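You operate a simulated robot arm through the tools that you are given. There is no shell and no other tool.

The job below is to be done with a simulated two-armed robot. You get a single attempt, and the scene is never put back.

JOB
Pump oil into the clear jug to about its 800 ml line.
Fine: stand it under the spout in the middle of the drum shelf, swing the spout over it, spill nothing, then set the jug on the tank top; cap, funnel and valves stay. Set down upright: clear jug.

Only the result counts: the job must be done as asked and must still hold three seconds after the hand-in. Knocking over, shifting, dropping, spilling or breaking anything else fails it. A push-on lid holds only when it is set on centred and level and pressed home; a screw cap is set on level and turned clockwise until tight.

ROBOT AND FRAMES
Two 7-joint arms with two-finger parallel grippers on one trunk that stands fixed in place. Base frame: the origin is at the foot of the trunk, x ahead of it, y to its left, z up. Lengths are in m, angles in degrees, forces in N, time in s.
The left shoulder is at [0.07, 0.163, 1.37], the right one opposite. With the tool pointing down near the work surface each hand reaches from about 0.1 to 0.8 m from the base axis, measured 20 degrees to its own side. Payload 3.43 kg a hand.
The tool frame of a hand sits at the grasp point between the pads (the TCP): z along the fingers, y along the line on which they close. The tips reach 0.034 m beyond it. Largest opening 0.128 m; finger width 0.024, thickness 0.012; the body of the gripper, 0.048 by 0.13 m, starts 0.096 m behind the TCP.
Orientation is told as [roll, pitch, yaw] about the base's x, y, z axes, in that order, counted from this pose: with the fingers straight down and closing along the base's y, the tool's x points along the base's -x, its y along +y and its z along -z.

CONTROLS
- The arms move only by the tool send_rows. It takes "left_targets", "right_targets" or both (then of equal length, played together; a hand with none holds still); each is a list of rows, each a list of 2 entries, a list of its own where there are three numbers: the shift along the tool's x, y, z in m, then the turn, a rotation vector about the tool's x, y, z in degrees. In form: [[[tx, ty, tz], [rx, ry, rz]], ...]. A call has 1 to 20 rows; each row shifts and turns the commanded pose from where the row before left it, along the tool's axes as they then stand. "left_gripper" and "right_gripper" are, for a hand that has rows, the finger opening in m, from 0 to 0.128, set as the call begins (left out, the last holds). Each row takes 0.2 s and may step no farther than 0.05 m and 8.6 degrees from the row before; otherwise, or with a gripper value out of range, the whole call is refused. A pose out of reach is approached as far as the arm can. The call stops where the force on the tool passes 90 N (or 10 N more than at its start, if that is more) or the arm is blocked; 0.2 s more then pass. Each finger travels about 0.153 m/s and halts on what it meets, pressing with about 32 N; the grip force reading is that of the motor and also rises with nothing between the fingers. The clock runs only during rows and for 0.2 s after the last one: add rows that do not move to give the fingers time. It gives the time, the measured TCP pose, the force on the tool (base axes), the opening and the grip force at its end, in the units of the frame above (readings bear some noise), with the torque about the TCP (base axes, N m) and any sound that the robot's microphone picked up.
- Cameras (640 x 400 px; columns grow to the right, rows downward): "scene" is now at [0.103, -0.0846, 1.6003]; the picture's right is [-0.77, -0.64, 0.00], its down [-0.40, 0.47, -0.79] and it looks along [0.51, -0.60, -0.61] (base axes); focal length 214 px, centre (320, 200). "left" rides on the left gripper at [0.076, 0.011, -0.16] in its tool frame; the picture's right is [-0.15, 0.99, 0.00], its down [-0.88, -0.13, -0.46] and it looks along [-0.45, -0.07, 0.89] (tool axes); focal length 234 px, centre (320, 200). "right" rides on the right gripper at [0.076, -0.011, -0.16] in its tool frame; the picture's right is [0.15, 0.99, 0.00], its down [-0.88, 0.13, -0.46] and it looks along [-0.45, 0.07, 0.89] (tool axes); focal length 234 px, centre (320, 200).
- snapshot(camera): a new picture of that camera. No time passes.
- move_column(by): slides the trunk up (or, below 0, down) by that many m; the arms and the scene camera ride with it, the base frame stays. It gives what a move gives, with no picture.
- head_to(pan, tilt): turns the head with the scene camera to pan (to the left, within 86 degrees either way) and tilt (down, from -29 to 69), counted from straight ahead of the robot. It gives what a move gives.
- locate(camera, pixels): there is no depth. For up to 12 entries [column, row, z] of the newest picture of that camera ("zoom" is the newest enlarged one), the place [x, y] in the base frame at which the ray of that pixel passes the height z, good to about 0.003 m, but the place of the scene camera against the robot may be out by one fixed shift of up to 0.025 m in any direction. No time passes.
- inspect(camera, box): a new picture of the part [left, top, right, bottom] of that camera's present view, enlarged. No time passes.
- sign_off(): hands the job in; it is judged then, once.

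Leave the grippers open and the arms clear of the work at the hand-in unless told otherwise.

The tools are called by a JSON object that holds its "fn" and its "kwargs". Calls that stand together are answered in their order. send_rows: Moves the arms, as the interface text tells. Its arguments: {"type":"object","properties":{"left_targets":{"type":"array"},"left_gripper":{"type":"number"},"right_targets":{"type":"array"},"right_gripper":{"type":"number"}},"required":[]} The other tools are called the same way: move_column (by) moves the trunk up or down; head_to (pan, tilt) turns the head that bears the scene camera; snapshot (camera) takes a picture; locate (camera, pixels) gives the place at which the rays of pixels pass given heights; inspect (camera, box) takes an enlarged picture of a part of a camera's view; sign_off () hands the job in.

At the start:

```text
t: 0.0
left_position: [0.5942, -0.0876, 1.4406]
left_tcp_rot: [0.1, 0.0, 0.0]
left_contact_force: [0.0, 0.1, 0.5]
left_wrist_torque: [0.0, 0.03, -0.02]
left_finger_gap: 0.128
left_finger_force: 0.1
right_position: [0.4977, -0.4695, 1.4531]
right_tcp_rot: [-0.2, 0.0, 0.0]
right_contact_force: [0.4, -1.0, 0.6]
right_wrist_torque: [-0.02, 0.03, -0.01]
right_finger_gap: 0.1279
right_finger_force: 0.0
trunk travel left (down, up): [-0.85, 0.09]
head pan, tilt (commanded): [-50.0, 37.9]
```

scene: 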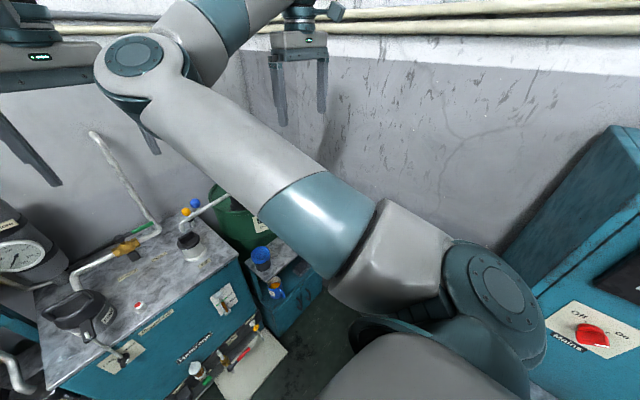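
right: 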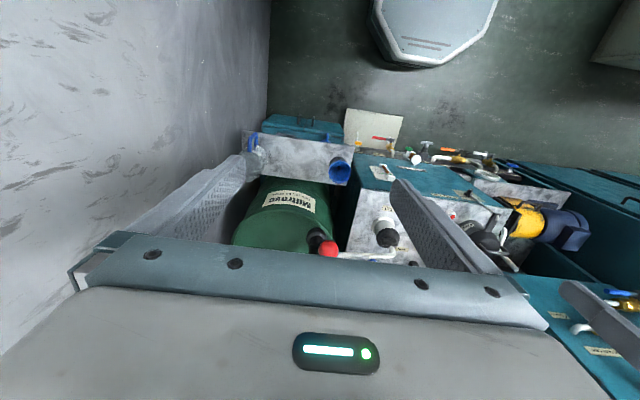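
left: 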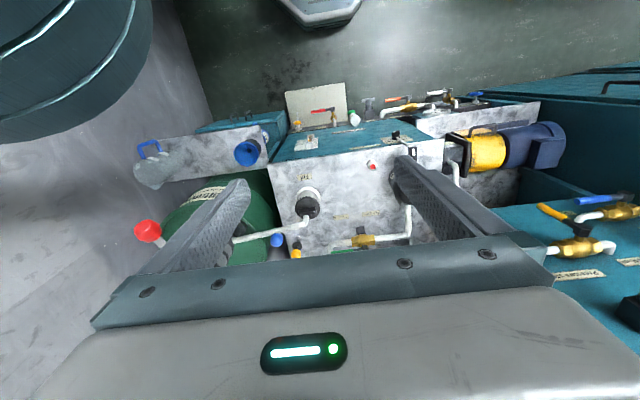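

The wrist pictures show a tank top, a green drum with a red-topped pump, and a shelf in front of the drum carrying a clear jug with a blue handle and a blue item. I'll turn the head to see more and take enlarged pictures of the present views.

{"fn": "inspect", "kwargs": {"camera": "left", "box": [120, 80, 320, 280]}}

{"fn": "inspect", "kwargs": {"camera": "right", "box": [220, 90, 420, 270]}}

{"fn": "inspect", "kwargs": {"camera": "scene", "box": [40, 120, 340, 400]}}

```text
2.00 times, centred on (220, 180) of left
```

zoom: 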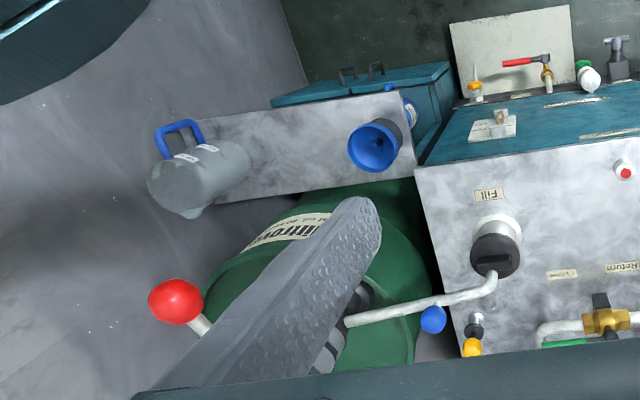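

```text
2.22 times, centred on (320, 180) of right
```

zoom: 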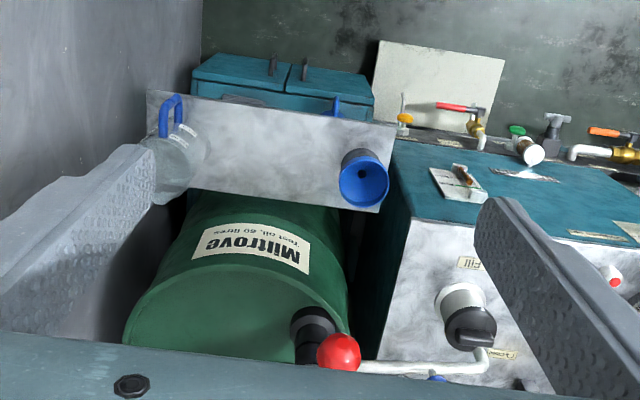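

```text
1.43 times, centred on (190, 260) of scene
```

zoom: 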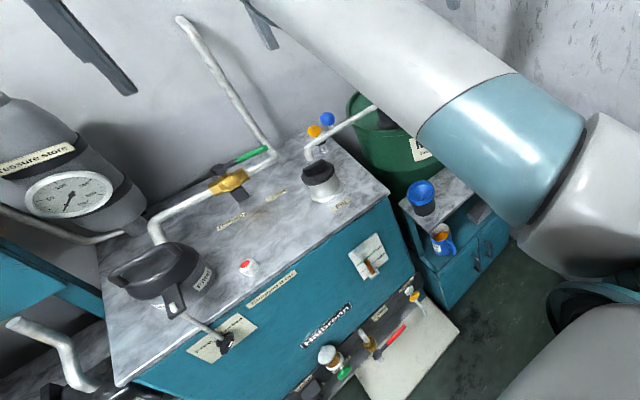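

By triangulating the two wrist pictures I get the blue funnel rim near (0.71, -0.37, 0.80), the red knob near (0.71, -0.42, 1.25) and the spout bend near (0.85, -0.17, 1.03). The right arm blocks the scene view. I'll move the left hand forward and down a little, turned to its right, for a closer look at the pump and shelf.

{"fn": "send_rows", "kwargs": {"left_targets": [[[0.04, 0.02, 0], [0, 0, 8]], [[0.04, 0.02, 0], [0, 0, 8]], [[0.03, 0.02, 0], [0, 0, 8]], [[0, 0.0, 0.02], [0, 0, 8]], [[0, 0, 0.02], [0, 0, 0]]]}}

{"fn": "snapshot", "kwargs": {"camera": "left"}}

{"fn": "snapshot", "kwargs": {"camera": "scene"}}

```text
t: 1.2
left_position: [0.4946, -0.0134, 1.3984]
left_tcp_rot: [-0.1, 0.1, -31.9]
left_contact_force: [0.1, -0.3, -0.1]
left_wrist_torque: [-0.01, 0.02, -0.03]
left_finger_gap: 0.1279
left_finger_force: 0.0
right_position: [0.4994, -0.47, 1.4525]
right_tcp_rot: [-0.1, 0.0, 0.1]
right_contact_force: [-0.3, -0.1, 0.4]
right_wrist_torque: [0.01, 0.01, -0.01]
right_finger_gap: 0.128
right_finger_force: 0.0
trunk travel left (down, up): [-0.85, 0.09]
head pan, tilt (commanded): [-50.0, 37.9]
```

```text
taken
```

left: 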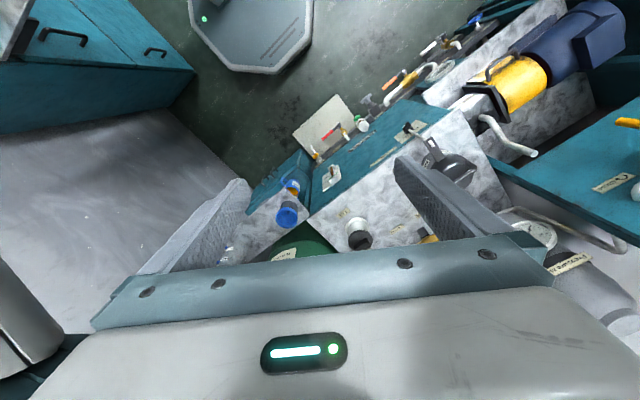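

```text
taken
```

scene: 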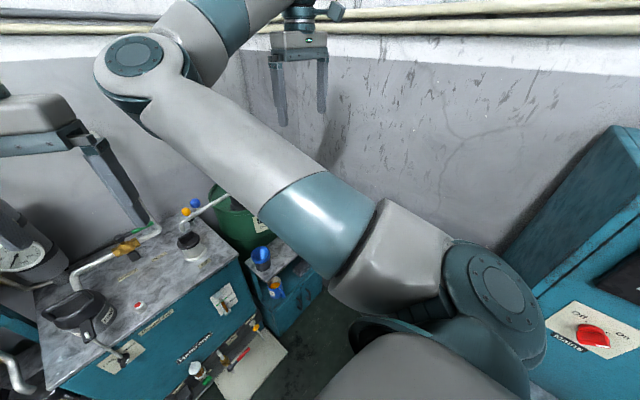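

The left camera now looks front-right, but the gripper hides the lower part of the picture. I'll tip the left hand so its camera looks more horizontally toward the drum and pump.

{"fn": "send_rows", "kwargs": {"left_targets": [[[0.03, 0, 0], [0, -8, 0]], [[0.03, 0, 0], [0, -8, 0]], [[0.03, 0, 0], [0, -8, 0]], [[0, 0, 0], [0, -8, 0]]]}}

{"fn": "snapshot", "kwargs": {"camera": "left"}}

```text
t: 2.2
left_position: [0.4187, 0.0324, 1.3886]
left_tcp_rot: [0.0, -32.0, -31.9]
left_contact_force: [-0.2, -1.1, 0.3]
left_wrist_torque: [-0.01, 0.01, -0.01]
left_finger_gap: 0.1278
left_finger_force: 0.1
right_position: [0.497, -0.468, 1.4539]
right_tcp_rot: [0.0, 0.0, 0.0]
right_contact_force: [-0.8, -0.6, 0.5]
right_wrist_torque: [0.0, 0.03, 0.01]
right_finger_gap: 0.1279
right_finger_force: 0.1
trunk travel left (down, up): [-0.85, 0.09]
head pan, tilt (commanded): [-50.0, 37.9]
```

```text
taken
```

left: 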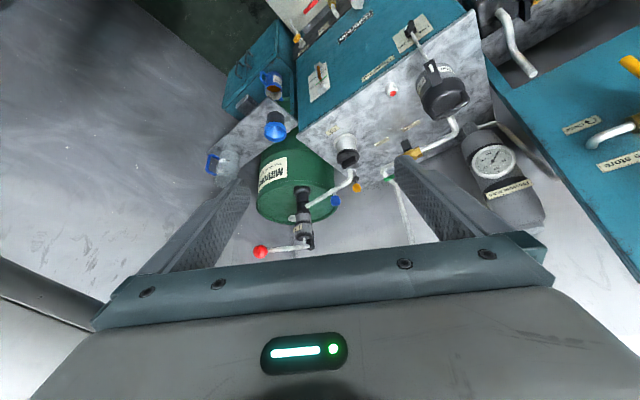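

Now the whole drum, pump, lever with red knob, spout, jug and funnel show between the fingers. I'll enlarge that region.

{"fn": "inspect", "kwargs": {"camera": "left", "box": [190, 60, 370, 270]}}

{"fn": "inspect", "kwargs": {"camera": "left", "box": [240, 160, 370, 260]}}

{"fn": "inspect", "kwargs": {"camera": "left", "box": [190, 60, 310, 190]}}

```text
1.90 times, centred on (280, 165) of left
```

zoom: 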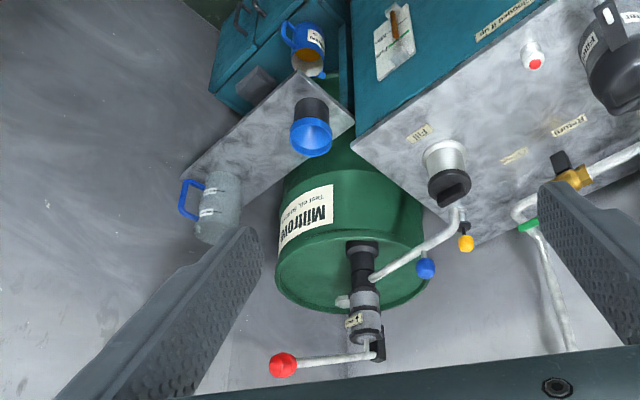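

```text
4.00 times, centred on (305, 210) of left
```

zoom: 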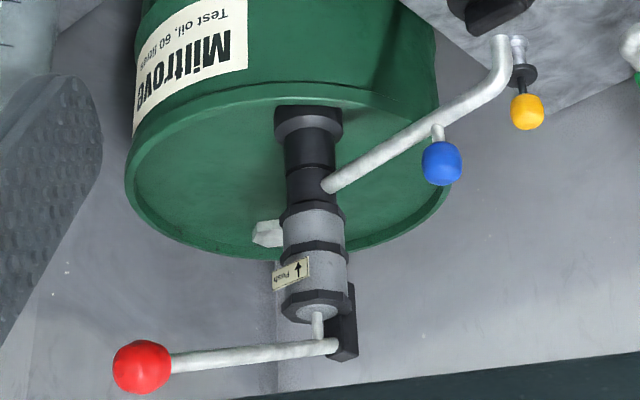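

```text
3.08 times, centred on (250, 125) of left
```

zoom: 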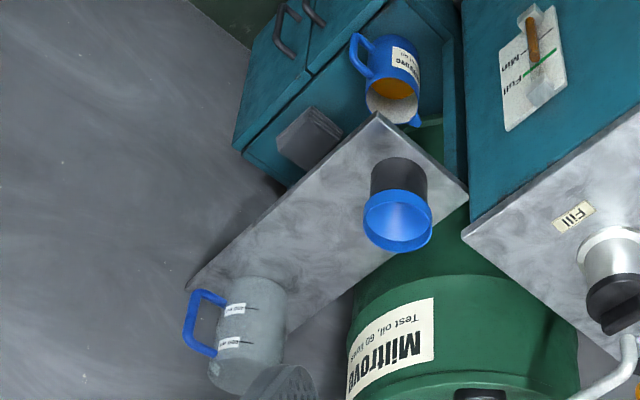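

The images are upside down relative to the world (image up means nearer to me and lower). The pump stands on the drum: lever with red knob, a "Push" label with an arrow toward the drum, and a spout with a blue ball stub on it as a swing handle. The clear jug with its blue handle stands at the wall end of the shelf. I'll get rays for the key features of this zoom at two heights.

{"fn": "locate", "kwargs": {"camera": "zoom", "pixels": [[377, 113, 0.7], [377, 113, 0.8], [467, 190, 0.7], [467, 190, 0.8], [187, 288, 0.7], [187, 288, 0.8], [397, 225, 0.8], [397, 225, 0.7], [240, 380, 0.85], [240, 380, 0.95], [205, 295, 0.7], [205, 295, 0.9]]}}

{"fn": "locate", "kwargs": {"camera": "left", "pixels": [[261, 252, 1.1], [261, 252, 1.3], [312, 245, 1.1], [312, 245, 1.3], [336, 201, 0.9], [336, 201, 1.1], [350, 175, 0.9], [350, 175, 1.1], [303, 207, 0.9], [303, 207, 1.1], [302, 190, 0.9], [302, 190, 1.1]]}}

```text
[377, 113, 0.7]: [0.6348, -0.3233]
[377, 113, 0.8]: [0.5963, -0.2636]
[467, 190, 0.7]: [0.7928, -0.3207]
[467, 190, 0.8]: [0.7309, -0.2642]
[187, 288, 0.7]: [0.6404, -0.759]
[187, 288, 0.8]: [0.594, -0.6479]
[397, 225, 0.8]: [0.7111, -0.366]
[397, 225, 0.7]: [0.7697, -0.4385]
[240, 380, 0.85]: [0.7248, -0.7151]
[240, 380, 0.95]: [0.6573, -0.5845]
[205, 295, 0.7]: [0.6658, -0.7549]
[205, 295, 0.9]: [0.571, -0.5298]
```

```text
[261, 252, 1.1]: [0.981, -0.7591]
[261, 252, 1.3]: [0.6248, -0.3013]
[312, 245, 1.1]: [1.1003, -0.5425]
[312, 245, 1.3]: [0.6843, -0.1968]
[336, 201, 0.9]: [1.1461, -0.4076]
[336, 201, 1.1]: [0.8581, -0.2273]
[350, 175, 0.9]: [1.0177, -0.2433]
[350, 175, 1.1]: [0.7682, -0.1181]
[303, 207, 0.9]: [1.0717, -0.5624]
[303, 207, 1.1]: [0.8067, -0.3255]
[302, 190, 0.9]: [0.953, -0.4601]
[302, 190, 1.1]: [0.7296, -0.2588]
```

The shelf comes out at about z 0.70 with x from 0.64 to 0.79 and y from -0.76 to -0.32, so its middle is near (0.715, -0.54). I'll get the tank-top corner and other points on the tank as rays, to fix the tank-top height and the free space on it.

{"fn": "locate", "kwargs": {"camera": "left", "pixels": [[298, 137, 0.85], [298, 137, 0.95], [345, 152, 0.9], [345, 152, 1.0], [392, 89, 0.9], [392, 89, 1.0], [442, 85, 0.9], [442, 85, 1.0], [470, 13, 0.85], [470, 13, 0.95], [328, 63, 0.8], [357, 186, 0.95]]}}

{"fn": "inspect", "kwargs": {"camera": "left", "box": [290, 0, 500, 190]}}

```text
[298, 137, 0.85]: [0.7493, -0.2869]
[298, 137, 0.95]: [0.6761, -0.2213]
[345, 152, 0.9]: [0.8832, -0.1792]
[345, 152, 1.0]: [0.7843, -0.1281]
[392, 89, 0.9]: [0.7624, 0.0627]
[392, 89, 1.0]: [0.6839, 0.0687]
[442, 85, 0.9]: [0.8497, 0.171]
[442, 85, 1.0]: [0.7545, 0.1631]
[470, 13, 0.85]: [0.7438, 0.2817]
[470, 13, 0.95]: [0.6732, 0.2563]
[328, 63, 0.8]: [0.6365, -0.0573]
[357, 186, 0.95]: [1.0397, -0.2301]
```

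```text
2.11 times, centred on (395, 95) of left
```

zoom: 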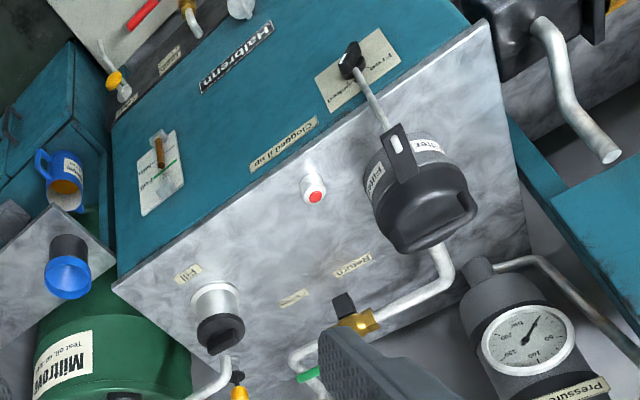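

The tank top comes out near z 0.85, with x from about 0.745 and y from -0.29 to +0.28. Before lowering the trunk I want to check clearances on the right, where there is a cabinet with a mains switch, and look around with the head.

{"fn": "head_to", "kwargs": {"pan": -80, "tilt": 45}}

{"fn": "snapshot", "kwargs": {"camera": "scene"}}

```text
t: 3.1
left_position: [0.4192, 0.0324, 1.3885]
left_tcp_rot: [0.0, -31.9, -31.9]
left_contact_force: [-1.3, -0.2, -0.9]
left_wrist_torque: [0.0, -0.01, 0.02]
left_finger_gap: 0.1279
left_finger_force: 0.0
right_position: [0.497, -0.4682, 1.4525]
right_tcp_rot: [-0.1, 0.0, 0.1]
right_contact_force: [0.0, -0.4, -0.2]
right_wrist_torque: [0.0, 0.0, 0.0]
right_finger_gap: 0.1281
right_finger_force: 0.0
trunk travel left (down, up): [-0.85, 0.09]
head pan, tilt (commanded): [-80.0, 45.0]
```

```text
taken
```

scene: 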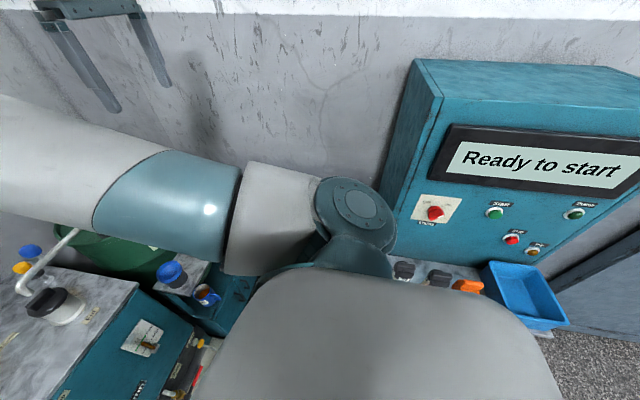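

On the right there is a control cabinet with a bench and tray below it; the right arm's elbow is well above them. I'll look at the left side the same way.

{"fn": "head_to", "kwargs": {"pan": 50, "tilt": 45}}

{"fn": "snapshot", "kwargs": {"camera": "scene"}}

{"fn": "head_to", "kwargs": {"pan": -10, "tilt": 50}}

{"fn": "snapshot", "kwargs": {"camera": "scene"}}

```text
t: 5.3
left_position: [0.4175, 0.033, 1.3889]
left_tcp_rot: [0.0, -31.9, -31.9]
left_contact_force: [-0.5, -0.5, 0.3]
left_wrist_torque: [-0.02, -0.03, 0.0]
left_finger_gap: 0.1279
left_finger_force: 0.1
right_position: [0.4977, -0.4696, 1.4523]
right_tcp_rot: [-0.1, 0.0, 0.2]
right_contact_force: [0.4, 0.5, -0.7]
right_wrist_torque: [0.0, 0.02, 0.02]
right_finger_gap: 0.1279
right_finger_force: 0.0
trunk travel left (down, up): [-0.85, 0.09]
head pan, tilt (commanded): [50.0, 45.0]
```

```text
taken
```

scene: 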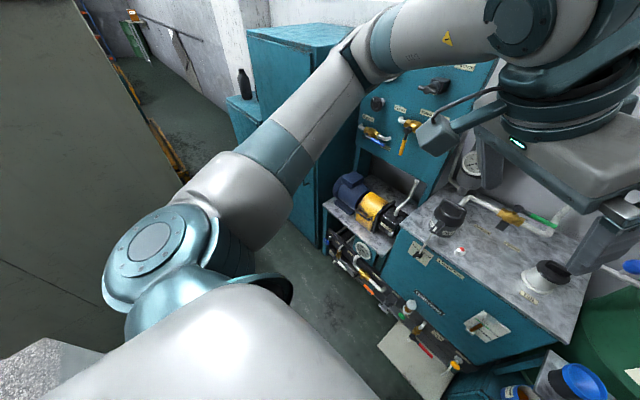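

```text
t: 6.6
left_position: [0.4195, 0.0324, 1.3885]
left_tcp_rot: [0.0, -31.8, -31.9]
left_contact_force: [0.0, -1.0, 1.1]
left_wrist_torque: [0.02, 0.0, 0.01]
left_finger_gap: 0.1281
left_finger_force: 0.0
right_position: [0.498, -0.4695, 1.4532]
right_tcp_rot: [-0.1, 0.0, 0.1]
right_contact_force: [-0.3, -0.5, 0.7]
right_wrist_torque: [0.0, 0.01, -0.03]
right_finger_gap: 0.1281
right_finger_force: 0.0
trunk travel left (down, up): [-0.85, 0.09]
head pan, tilt (commanded): [-10.0, 50.0]
```

```text
taken
```

scene: 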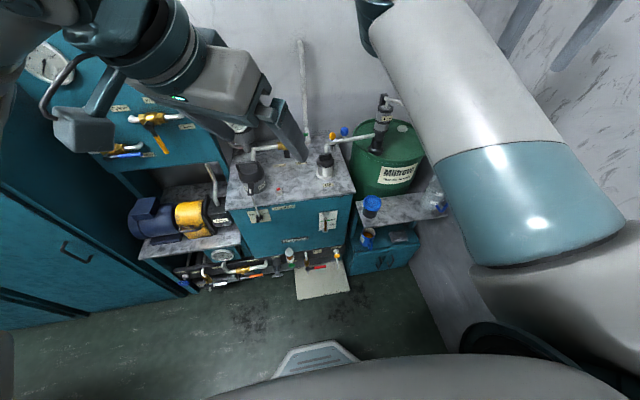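

This gives a good overview: tank with fill cap, drum with pump and shelf to its right. I'll enlarge the drum and shelf region (350–450, 80–270).

{"fn": "inspect", "kwargs": {"camera": "scene", "box": [310, 80, 470, 280]}}

{"fn": "inspect", "kwargs": {"camera": "scene", "box": [340, 85, 440, 150]}}

```text
2.00 times, centred on (390, 180) of scene
```

zoom: 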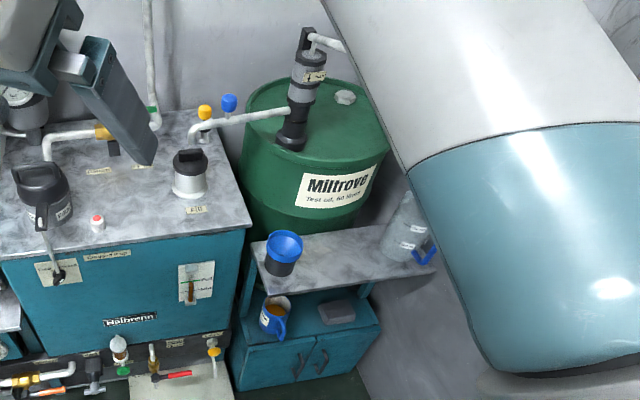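

```text
6.15 times, centred on (390, 118) of scene
```

zoom: 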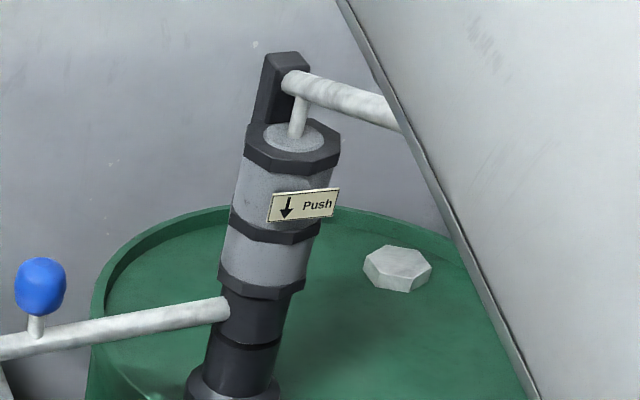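

The pump's "Push ↓" label and the spout with its blue ball are clear. I'll lower the trunk by 0.3 so the shoulders are closer to the working height; both hands are clear of everything below.

{"fn": "move_column", "kwargs": {"by": -0.3}}

{"fn": "snapshot", "kwargs": {"camera": "right"}}

{"fn": "snapshot", "kwargs": {"camera": "scene"}}

```text
t: 9.6
left_position: [0.418, 0.0331, 1.0898]
left_tcp_rot: [0.0, -32.1, -31.9]
left_contact_force: [0.8, 0.1, -0.1]
left_wrist_torque: [-0.01, 0.03, 0.0]
left_finger_gap: 0.1278
left_finger_force: 0.2
right_position: [0.4977, -0.4678, 1.1515]
right_tcp_rot: [-0.1, 0.0, 0.1]
right_contact_force: [-0.5, 0.2, -0.4]
right_wrist_torque: [0.01, 0.04, -0.02]
right_finger_gap: 0.1279
right_finger_force: 0.1
trunk travel left (down, up): [-0.55, 0.39]
head pan, tilt (commanded): [-10.0, 50.0]
```

```text
taken
```

right: 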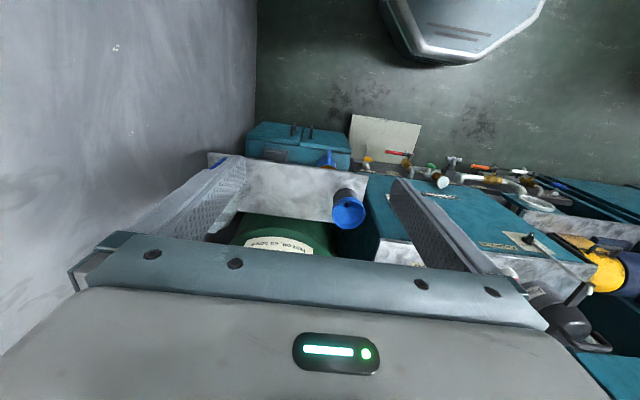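

```text
taken
```

scene: 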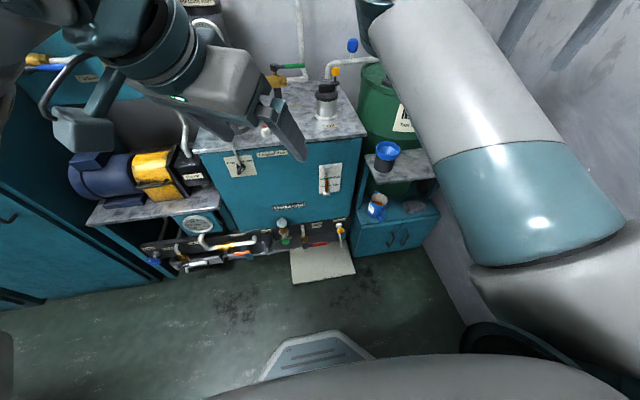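

I'll tip the right hand forward by 40° so its camera looks at the jug more from the side.

{"fn": "send_rows", "kwargs": {"right_targets": [[[0, 0, 0], [0, -8, 0]], [[0, 0, 0], [0, -8, 0]], [[0, 0, 0], [0, -8, 0]], [[0, 0, 0], [0, -8, 0]], [[0, 0, 0], [0, -8, 0]]]}}

{"fn": "snapshot", "kwargs": {"camera": "right"}}

```text
t: 10.8
left_position: [0.4169, 0.0322, 1.0894]
left_tcp_rot: [0.0, -31.9, -31.9]
left_contact_force: [-0.5, -0.3, 0.6]
left_wrist_torque: [-0.01, 0.02, 0.0]
left_finger_gap: 0.1281
left_finger_force: 0.0
right_position: [0.4961, -0.4685, 1.1524]
right_tcp_rot: [-0.2, -40.2, 0.2]
right_contact_force: [0.6, 0.9, 0.1]
right_wrist_torque: [0.03, 0.02, -0.02]
right_finger_gap: 0.1282
right_finger_force: 0.1
trunk travel left (down, up): [-0.55, 0.39]
head pan, tilt (commanded): [-10.0, 50.0]
```

```text
taken
```

right: 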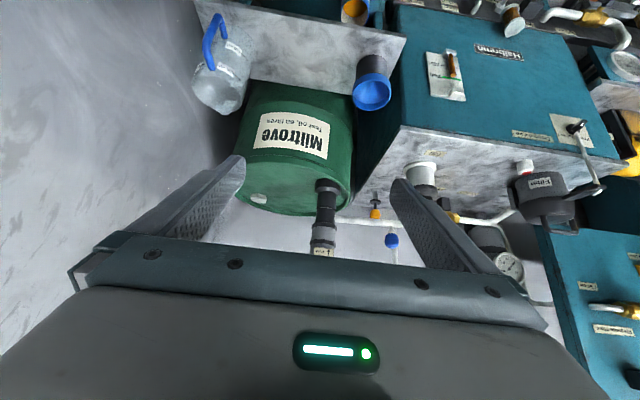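

Now the jug shows at the top left. I'll enlarge it and the shelf.

{"fn": "inspect", "kwargs": {"camera": "right", "box": [180, 0, 280, 125]}}

{"fn": "inspect", "kwargs": {"camera": "right", "box": [180, 0, 420, 250]}}

```text
3.20 times, centred on (230, 62) of right
```

zoom: 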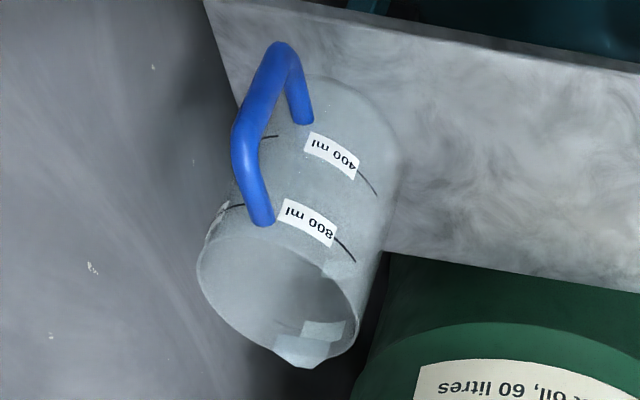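

```text
1.60 times, centred on (300, 125) of right
```

zoom: 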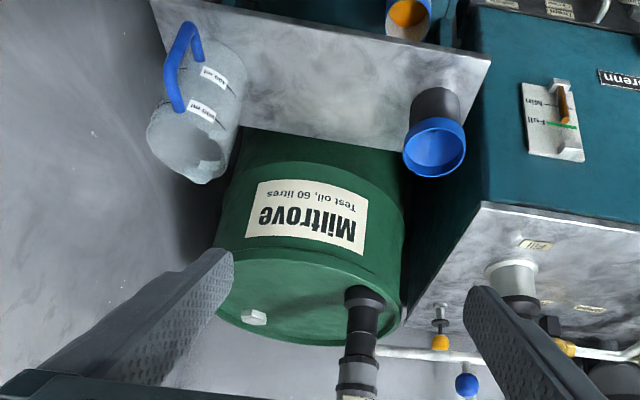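

The jug is marked 400 ml and 800 ml on the robot-facing side; its pouring lip points away from the robot and its handle toward it. I'll get rays for rim, handle and base points.

{"fn": "locate", "kwargs": {"camera": "right", "pixels": [[191.9, 81.4, 0.85], [241.9, 98.9, 0.85], [191.9, 81.4, 0.9], [241.9, 98.9, 0.9], [255, 51.1, 0.7], [255, 51.1, 0.75], [215.9, 12.6, 0.73], [204.4, 46.4, 0.83], [224.7, 37.6, 0.75], [211.9, 68.9, 0.83], [223.1, 113.9, 0.87], [372, 95, 0.8]]}}

{"fn": "locate", "kwargs": {"camera": "right", "pixels": [[325, 184, 0.9], [325, 184, 1.0], [391, 240, 1.0], [391, 240, 1.1], [375, 213, 0.9], [375, 213, 1.0], [338, 221, 0.95], [338, 221, 1.05], [405, 36, 0.7], [405, 36, 0.69], [247, 80, 0.7], [247, 80, 0.69]]}}

```text
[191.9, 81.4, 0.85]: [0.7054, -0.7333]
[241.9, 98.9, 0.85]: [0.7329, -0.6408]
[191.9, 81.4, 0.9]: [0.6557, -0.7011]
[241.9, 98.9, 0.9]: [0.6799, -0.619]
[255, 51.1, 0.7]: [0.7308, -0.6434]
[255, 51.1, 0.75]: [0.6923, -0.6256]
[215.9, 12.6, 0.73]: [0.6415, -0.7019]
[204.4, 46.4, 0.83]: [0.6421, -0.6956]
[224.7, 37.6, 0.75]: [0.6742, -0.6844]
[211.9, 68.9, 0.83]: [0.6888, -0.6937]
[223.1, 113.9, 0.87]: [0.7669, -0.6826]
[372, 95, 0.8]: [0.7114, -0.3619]
```

```text
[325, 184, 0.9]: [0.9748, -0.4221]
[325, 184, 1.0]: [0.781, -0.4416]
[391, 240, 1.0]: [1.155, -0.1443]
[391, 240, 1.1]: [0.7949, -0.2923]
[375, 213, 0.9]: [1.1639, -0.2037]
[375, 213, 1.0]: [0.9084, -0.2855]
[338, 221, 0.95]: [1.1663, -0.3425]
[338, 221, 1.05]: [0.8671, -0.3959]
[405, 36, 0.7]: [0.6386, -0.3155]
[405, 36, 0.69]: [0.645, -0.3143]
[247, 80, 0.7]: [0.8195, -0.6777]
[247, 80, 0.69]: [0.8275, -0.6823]
```

The jug comes out centred near (0.716, -0.687), radius about 0.047, rim near z 0.85, handle pointing at the robot (outer edge x ≈ 0.64). The pump base is near (0.918, -0.43), the blue ball near (0.90, -0.25, 1.07). I want a closer look at the spout from the left, so I'll move the left hand right and up a little and tip it forward.

{"fn": "send_rows", "kwargs": {"left_targets": [[[-0.034, -0.022, 0.0071], [0, 0, 0]], [[-0.034, -0.022, 0.0071], [0, 0, 0]], [[-0.034, -0.022, 0.0071], [0, 0, 0]], [[-0.034, -0.022, 0.0071], [0, 0, 0]], [[-0.034, -0.022, 0.0071], [0, 0, 0]], [[0, 0, 0], [0, -8, 0]], [[0, 0, 0], [0, -8, 0]], [[0, 0, 0], [0, -8, 0]]]}}

{"fn": "snapshot", "kwargs": {"camera": "left"}}

```text
t: 11.7
left_position: [0.4679, -0.085, 1.1259]
left_tcp_rot: [1.8, -30.9, -33.8]
left_contact_force: [6.4, 20.6, 2.0]
left_wrist_torque: [-1.76, 0.57, -1.21]
left_finger_gap: 0.1156
left_finger_force: 0.1
right_position: [0.4936, -0.4778, 1.1508]
right_tcp_rot: [0.5, -40.1, -1.2]
right_contact_force: [-0.9, -0.3, -0.1]
right_wrist_torque: [0.03, -0.02, 0.03]
right_finger_gap: 0.1281
right_finger_force: 0.1
trunk travel left (down, up): [-0.55, 0.39]
head pan, tilt (commanded): [-10.0, 50.0]
stopped in row 4 (left hand): the force on the tool passed its limit at 173 N (the readings are from after the stop); the commanded pose is now the measured one
```

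```text
taken
```

left: 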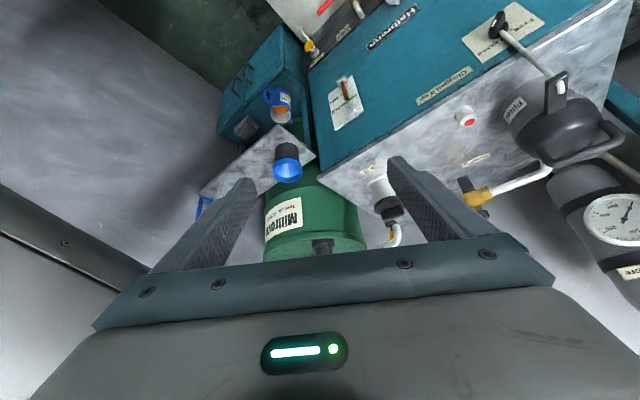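

The left fingers bumped into my own right forearm (visible at the lower left of the picture), which nudged the right hand by about 1 cm; nothing in the scene was touched. I'll back the left hand off the way it came.

{"fn": "send_rows", "kwargs": {"left_targets": [[[0.034, 0.022, -0.0071], [0, 0, 0]], [[0.034, 0.022, -0.0071], [0, 0, 0]], [[0, 0, 0], [0, 0, 0]]]}}

{"fn": "head_to", "kwargs": {"pan": -10, "tilt": 35}}

{"fn": "snapshot", "kwargs": {"camera": "scene"}}

```text
t: 12.5
left_position: [0.4376, -0.0134, 1.1055]
left_tcp_rot: [1.6, -30.9, -34.0]
left_contact_force: [-0.8, -0.2, 0.0]
left_wrist_torque: [0.02, -0.01, 0.02]
left_finger_gap: 0.1279
left_finger_force: 0.0
right_position: [0.4935, -0.477, 1.1498]
right_tcp_rot: [0.3, -39.9, -1.1]
right_contact_force: [0.6, 0.0, 0.1]
right_wrist_torque: [0.04, -0.03, 0.05]
right_finger_gap: 0.1279
right_finger_force: 0.0
trunk travel left (down, up): [-0.55, 0.39]
head pan, tilt (commanded): [-10.0, 50.0]
```

```text
t: 13.3
left_position: [0.4391, -0.0131, 1.1042]
left_tcp_rot: [1.6, -31.0, -33.9]
left_contact_force: [0.0, 0.1, -0.2]
left_wrist_torque: [0.0, -0.02, -0.02]
left_finger_gap: 0.128
left_finger_force: 0.1
right_position: [0.4951, -0.4771, 1.1514]
right_tcp_rot: [0.3, -40.1, -1.0]
right_contact_force: [0.8, 0.0, 0.7]
right_wrist_torque: [0.02, 0.03, 0.01]
right_finger_gap: 0.1279
right_finger_force: 0.1
trunk travel left (down, up): [-0.55, 0.39]
head pan, tilt (commanded): [-10.0, 35.0]
```

```text
taken
```

scene: 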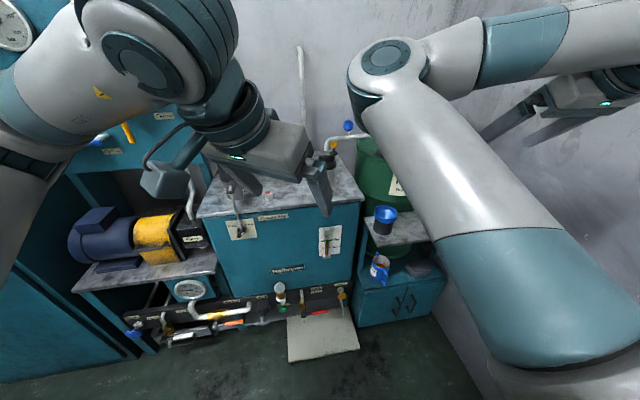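

The scene view shows the right elbow sticking inward above the work, so I'll do the handling with the right arm and keep the left as a camera. First I move the left hand back a little, and the right hand right and down, in front of the jug, tipping it toward horizontal.

{"fn": "send_rows", "kwargs": {"left_targets": [[[0.03, 0.03, 0], [0, 0, 0]], [[0.03, 0.03, 0], [0, 0, 0]], [[0, 0.03, 0], [0, 0, 0]], [[0, 0.03, 0], [0, 0, 0]]], "right_targets": [[[0.013, -0.045, 0.015], [0, -4, 0]], [[0.013, -0.045, 0.015], [0, -4, 0]], [[0.013, -0.045, 0.015], [0, -4, 0]], [[0.013, -0.045, 0.015], [0, -4, 0]]]}}

{"fn": "snapshot", "kwargs": {"camera": "right"}}

{"fn": "snapshot", "kwargs": {"camera": "scene"}}

```text
t: 14.3
left_position: [0.4582, 0.1162, 1.0767]
left_tcp_rot: [1.8, -31.0, -33.8]
left_contact_force: [-0.8, -0.7, 0.2]
left_wrist_torque: [0.01, 0.02, 0.0]
left_finger_gap: 0.1281
left_finger_force: 0.0
right_position: [0.4979, -0.6575, 1.0707]
right_tcp_rot: [0.6, -56.1, -1.2]
right_contact_force: [0.0, -0.1, 0.6]
right_wrist_torque: [0.01, -0.03, 0.02]
right_finger_gap: 0.1279
right_finger_force: 0.0
trunk travel left (down, up): [-0.55, 0.39]
head pan, tilt (commanded): [-10.0, 35.0]
```

```text
taken
```

right: 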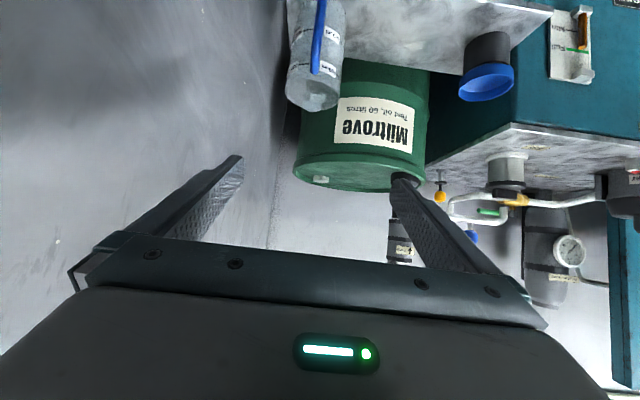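

```text
taken
```

scene: 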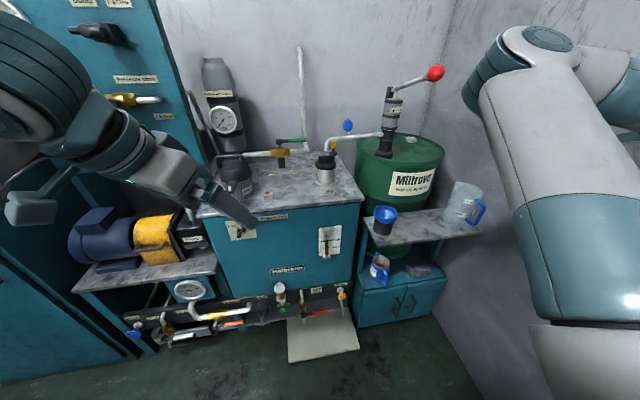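

Now the scene camera has a clear view of tank, drum, pump, lever, spout, funnel and jug. I'll enlarge it.

{"fn": "inspect", "kwargs": {"camera": "scene", "box": [300, 50, 500, 260]}}

{"fn": "inspect", "kwargs": {"camera": "scene", "box": [310, 60, 460, 170]}}

{"fn": "inspect", "kwargs": {"camera": "right", "box": [270, 0, 370, 120]}}

```text
1.90 times, centred on (400, 155) of scene
```

zoom: 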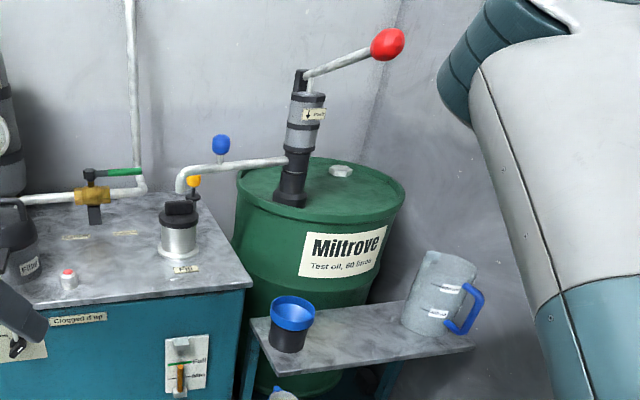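

```text
3.64 times, centred on (385, 115) of scene
```

zoom: 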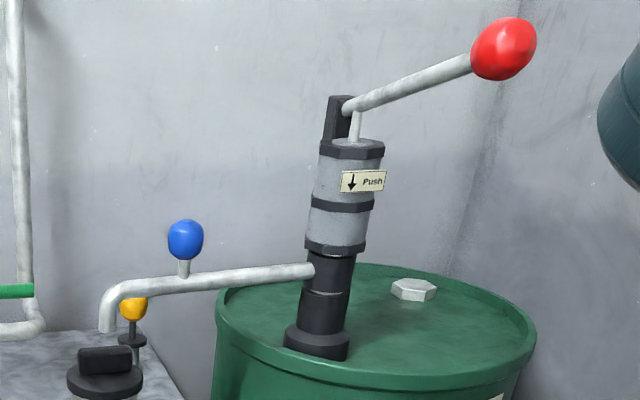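

```text
3.33 times, centred on (320, 60) of right
```

zoom: 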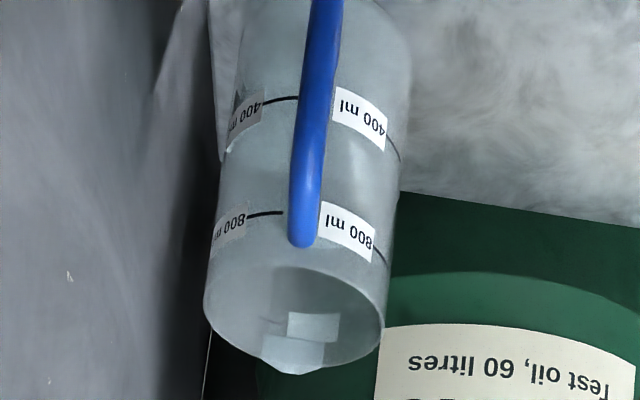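

The right camera zoom shows both marks (400 ml and 800 ml) on either side of the handle. I'll locate the rim extremes and handle in this newest zoom for the jug's position, and calibrate the scene camera with the funnel rim at pixel (386, 214).

{"fn": "locate", "kwargs": {"camera": "zoom", "pixels": [[204, 303, 0.85], [384, 325, 0.85], [204, 303, 0.84], [384, 325, 0.84], [290, 372, 0.85], [302, 240, 0.83], [325, 5, 0.74], [411, 75, 0.7], [401, 190, 0.7], [400, 195, 0.69], [216, 95, 0.7], [411, 75, 0.73]]}}

{"fn": "locate", "kwargs": {"camera": "scene", "pixels": [[386, 214.5, 0.8], [435.5, 73, 1.25], [358.5, 126, 1.07], [327, 149, 1.0], [327, 149, 1.03], [382.5, 157, 0.92], [392, 87, 1.18], [302, 202, 0.85], [364, 200, 0.85], [481, 232, 0.7], [372, 249, 0.7], [447, 206, 0.7]]}}

```text
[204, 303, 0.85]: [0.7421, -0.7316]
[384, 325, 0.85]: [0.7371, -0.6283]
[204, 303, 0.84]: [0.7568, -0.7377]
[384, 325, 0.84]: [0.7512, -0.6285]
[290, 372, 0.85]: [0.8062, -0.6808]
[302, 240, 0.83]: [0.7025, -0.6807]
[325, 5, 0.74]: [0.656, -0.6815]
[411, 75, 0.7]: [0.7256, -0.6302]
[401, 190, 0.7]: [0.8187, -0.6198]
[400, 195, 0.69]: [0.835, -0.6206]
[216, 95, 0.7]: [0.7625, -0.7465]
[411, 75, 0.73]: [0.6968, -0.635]
```

```text
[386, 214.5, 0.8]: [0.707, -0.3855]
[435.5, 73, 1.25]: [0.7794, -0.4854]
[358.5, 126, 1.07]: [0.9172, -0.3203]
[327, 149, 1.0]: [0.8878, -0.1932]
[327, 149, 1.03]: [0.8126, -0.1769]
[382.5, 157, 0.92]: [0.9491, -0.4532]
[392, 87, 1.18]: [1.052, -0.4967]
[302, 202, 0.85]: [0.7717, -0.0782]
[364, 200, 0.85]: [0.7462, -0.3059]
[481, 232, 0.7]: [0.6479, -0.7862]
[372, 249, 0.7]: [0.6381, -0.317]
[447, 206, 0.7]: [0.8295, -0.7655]
```

Combining the two right-camera views, the jug is near (0.70, -0.674), radius ≈ 0.046, rim at z ≈ 0.87. I'll lower the right hand in front of the shelf, tipping it near horizontal, to get a side view before the approach.

{"fn": "send_rows", "kwargs": {"right_targets": [[[0.0398, -0.003, 0.0268], [0, -4, 0]], [[0.0416, -0.003, 0.024], [0, -4, 0]], [[0.0431, -0.003, 0.021], [0, -4, 0]]]}}

{"fn": "snapshot", "kwargs": {"camera": "right"}}

{"fn": "snapshot", "kwargs": {"camera": "scene"}}

```text
t: 15.1
left_position: [0.4598, 0.1152, 1.0768]
left_tcp_rot: [1.8, -30.8, -33.9]
left_contact_force: [0.0, -0.4, 0.6]
left_wrist_torque: [0.01, 0.01, 0.01]
left_finger_gap: 0.1278
left_finger_force: 0.1
right_position: [0.4992, -0.6647, 0.925]
right_tcp_rot: [1.0, -68.1, -1.7]
right_contact_force: [0.9, 0.1, 0.4]
right_wrist_torque: [0.02, -0.02, 0.0]
right_finger_gap: 0.1279
right_finger_force: 0.1
trunk travel left (down, up): [-0.55, 0.39]
head pan, tilt (commanded): [-10.0, 35.0]
```

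```text
taken
```

right: 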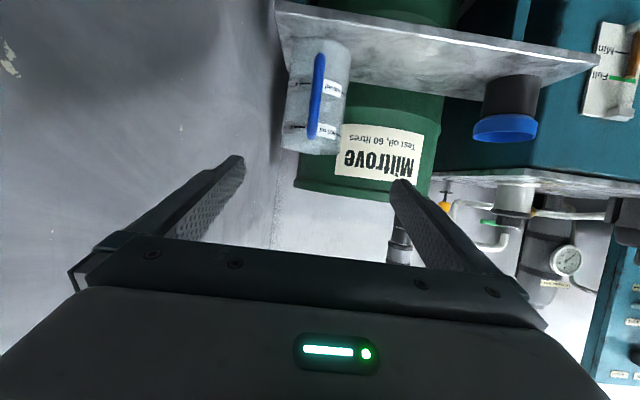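

```text
taken
```

scene: 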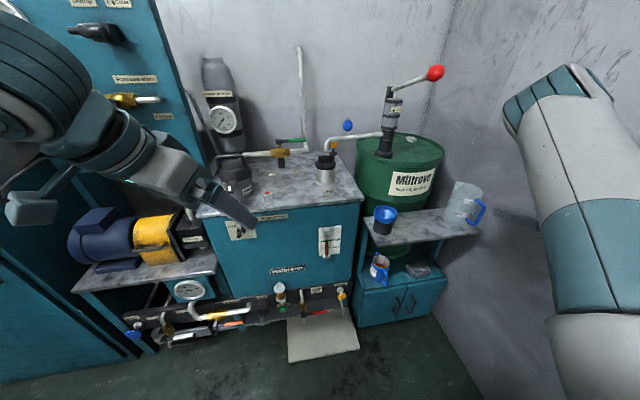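

All clear so far. I'll continue down to about z 0.835 and 76° of tip.

{"fn": "send_rows", "kwargs": {"right_targets": [[[0.0417, -0.003, 0.0169], [0, -4, 0]], [[0.0428, -0.003, 0.0139], [0, -4, 0]], [[0, 0, 0], [0, 0, 0]]]}}

{"fn": "snapshot", "kwargs": {"camera": "right"}}

{"fn": "inspect", "kwargs": {"camera": "right", "box": [260, 0, 440, 200]}}

{"fn": "snapshot", "kwargs": {"camera": "scene"}}

```text
t: 15.9
left_position: [0.4592, 0.1185, 1.0774]
left_tcp_rot: [1.6, -30.9, -33.8]
left_contact_force: [-0.3, -0.1, 0.2]
left_wrist_torque: [-0.02, -0.01, -0.02]
left_finger_gap: 0.1281
left_finger_force: 0.1
right_position: [0.4997, -0.6701, 0.8369]
right_tcp_rot: [0.6, -76.1, -1.5]
right_contact_force: [-1.3, -0.4, 0.4]
right_wrist_torque: [-0.02, 0.01, 0.02]
right_finger_gap: 0.1279
right_finger_force: 0.1
trunk travel left (down, up): [-0.55, 0.39]
head pan, tilt (commanded): [-10.0, 35.0]
```

```text
taken
```

right: 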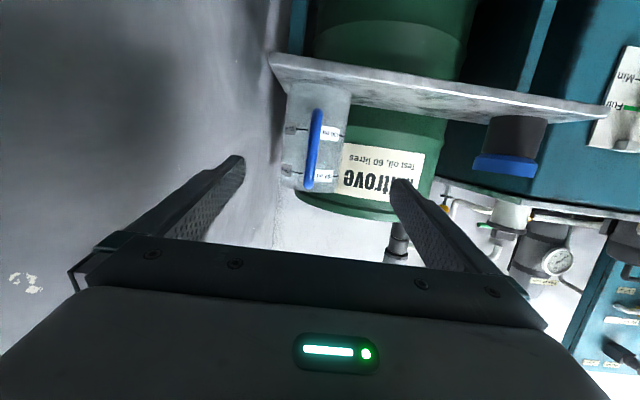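

```text
2.00 times, centred on (350, 100) of right
```

zoom: 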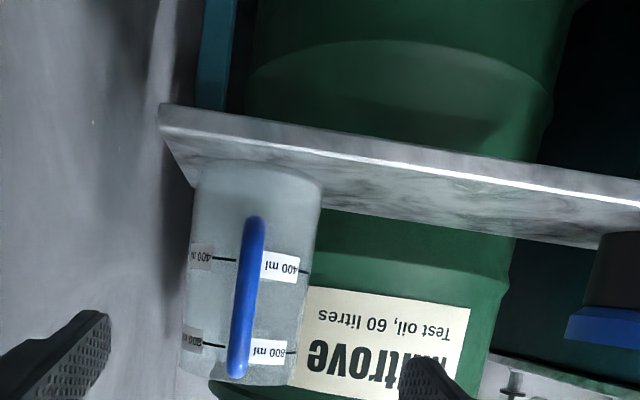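

```text
taken
```

scene: 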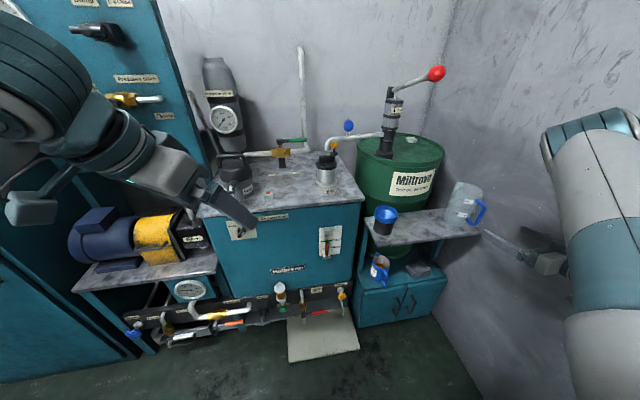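

The side view shows: rim at z ≈ 0.873, 800 line at z ≈ 0.84, 400 line at z ≈ 0.783, shelf top at z ≈ 0.713, handle bar at x ≈ 0.62 directly on my side. The jug centre is about (0.70, -0.677). I'll narrow the opening to 0.118, go down to z ≈ 0.795 and advance part of the way with the fingers on either side.

{"fn": "send_rows", "kwargs": {"right_targets": [[[0.0204, -0.0035, 0.0052], [0, 0, 0]], [[0.0204, -0.0035, 0.0052], [0, 0, 0]], [[-0.0075, 0.0008, 0.0301], [0, 0, 0]], [[-0.0075, 0.0008, 0.0301], [0, 0, 0]], [[-0.0075, 0.0008, 0.0301], [0, 0, 0]]], "right_gripper": 0.118}}

{"fn": "snapshot", "kwargs": {"camera": "right"}}

{"fn": "inspect", "kwargs": {"camera": "scene", "box": [380, 140, 640, 300]}}

```text
t: 17.1
left_position: [0.4606, 0.1176, 1.0772]
left_tcp_rot: [1.6, -30.9, -33.9]
left_contact_force: [-0.2, 1.1, -0.4]
left_wrist_torque: [0.0, 0.01, -0.01]
left_finger_gap: 0.1278
left_finger_force: 0.0
right_position: [0.5921, -0.6729, 0.7949]
right_tcp_rot: [0.8, -76.0, -1.7]
right_contact_force: [-0.2, -1.1, 0.2]
right_wrist_torque: [0.01, 0.01, -0.01]
right_finger_gap: 0.1178
right_finger_force: 0.0
trunk travel left (down, up): [-0.55, 0.39]
head pan, tilt (commanded): [-10.0, 35.0]
```

```text
taken
```

right: 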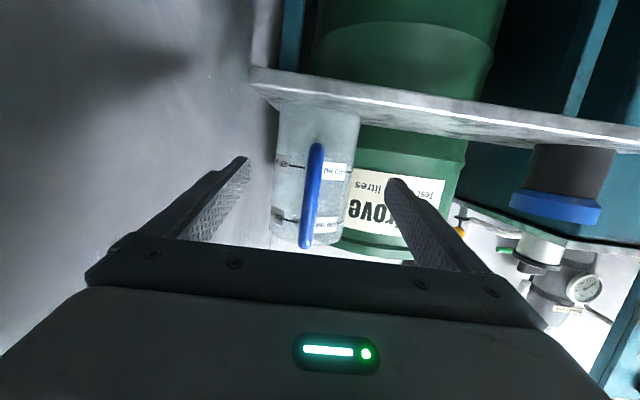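

```text
2.46 times, centred on (510, 220) of scene
```

zoom: 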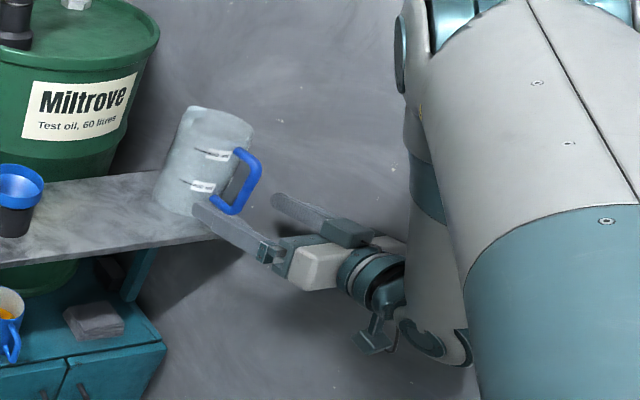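

The jug sits between the fingers. I'll check its lateral centre with the silhouette pixels at row 180 (columns 273 and 352) before closing the last 9 cm.

{"fn": "locate", "kwargs": {"camera": "right", "pixels": [[273, 180, 0.78], [273, 180, 0.8], [352, 180, 0.78], [352, 180, 0.8], [279, 115, 0.73], [279, 115, 0.72], [358, 125, 0.73], [358, 125, 0.72], [312, 160, 0.77], [312, 160, 0.765]]}}

```text
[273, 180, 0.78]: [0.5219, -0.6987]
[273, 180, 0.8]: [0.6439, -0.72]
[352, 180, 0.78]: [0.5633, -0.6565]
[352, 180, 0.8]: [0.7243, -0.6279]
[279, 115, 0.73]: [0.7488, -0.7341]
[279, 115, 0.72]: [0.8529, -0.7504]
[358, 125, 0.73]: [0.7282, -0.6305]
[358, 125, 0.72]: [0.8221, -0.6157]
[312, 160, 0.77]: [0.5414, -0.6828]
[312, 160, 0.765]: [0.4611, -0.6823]
```

The jug's axis is at y ≈ -0.681. I'll advance 0.094 with a small correction to the right, so the TCP ends near (0.686, -0.681, 0.795), palm just short of the handle.

{"fn": "send_rows", "kwargs": {"right_targets": [[[-0.0057, -0.0018, 0.02285], [0, 0, 0]], [[-0.0057, -0.0018, 0.02285], [0, 0, 0]], [[-0.0057, -0.0013, 0.02285], [0, 0, 0]], [[-0.0057, -0.0003, 0.02285], [0, 0, 0]]]}}

{"fn": "snapshot", "kwargs": {"camera": "right"}}

{"fn": "inspect", "kwargs": {"camera": "scene", "box": [400, 150, 560, 280]}}

```text
t: 18.1
left_position: [0.4609, 0.116, 1.0773]
left_tcp_rot: [1.5, -30.9, -34.0]
left_contact_force: [0.0, -1.1, -0.6]
left_wrist_torque: [-0.01, -0.03, -0.01]
left_finger_gap: 0.1282
left_finger_force: 0.1
right_position: [0.6847, -0.6817, 0.7962]
right_tcp_rot: [1.1, -76.0, -1.9]
right_contact_force: [1.1, 0.2, 0.8]
right_wrist_torque: [0.03, -0.01, 0.04]
right_finger_gap: 0.118
right_finger_force: 0.0
trunk travel left (down, up): [-0.55, 0.39]
head pan, tilt (commanded): [-10.0, 35.0]
```

```text
taken
```

right: 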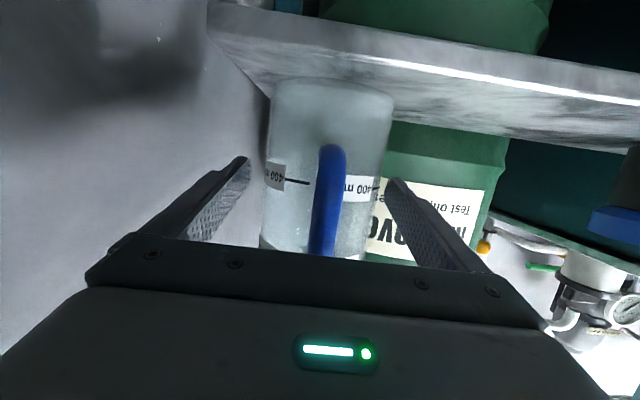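

```text
3.08 times, centred on (480, 215) of scene
```

zoom: 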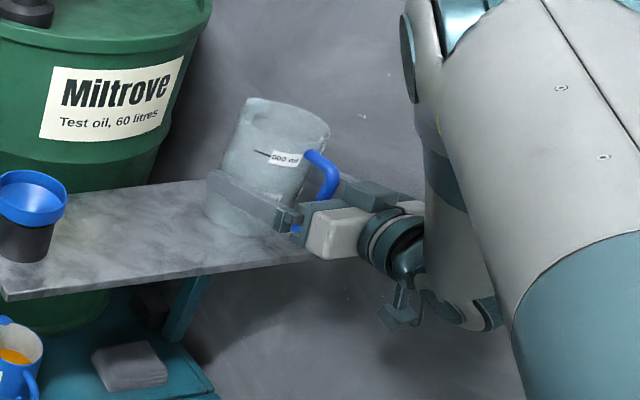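

The fingers straddle the jug with a 2–3 mm offset, and the handle clears the palm. I'll close the fingers on it, letting them settle.

{"fn": "send_rows", "kwargs": {"right_targets": [[[0, 0.001, 0], [0, 0, 0]], [[0, 0.001, 0], [0, 0, 0]], [[0, 0, 0], [0, 0, 0]], [[0, 0, 0], [0, 0, 0]]], "right_gripper": 0.06}}

{"fn": "snapshot", "kwargs": {"camera": "right"}}

{"fn": "inspect", "kwargs": {"camera": "scene", "box": [400, 150, 560, 280]}}

```text
t: 19.1
left_position: [0.4598, 0.117, 1.0765]
left_tcp_rot: [1.6, -31.0, -33.9]
left_contact_force: [-0.6, -0.5, -0.6]
left_wrist_torque: [0.0, -0.02, -0.02]
left_finger_gap: 0.1281
left_finger_force: 0.1
right_position: [0.6851, -0.6803, 0.7965]
right_tcp_rot: [1.1, -76.0, -1.8]
right_contact_force: [0.7, -0.9, 0.2]
right_wrist_torque: [-0.16, -0.02, 0.04]
right_finger_gap: 0.0907
right_finger_force: 32.2
trunk travel left (down, up): [-0.55, 0.39]
head pan, tilt (commanded): [-10.0, 35.0]
```

```text
taken
```

right: 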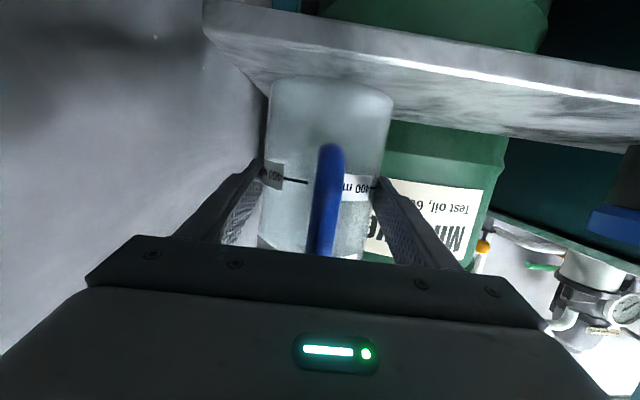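

```text
3.08 times, centred on (480, 215) of scene
```

zoom: 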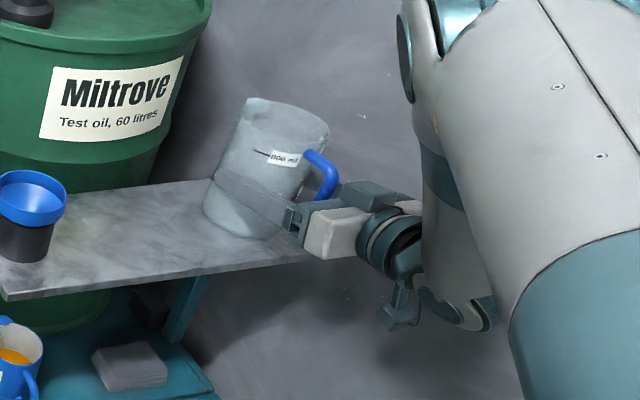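

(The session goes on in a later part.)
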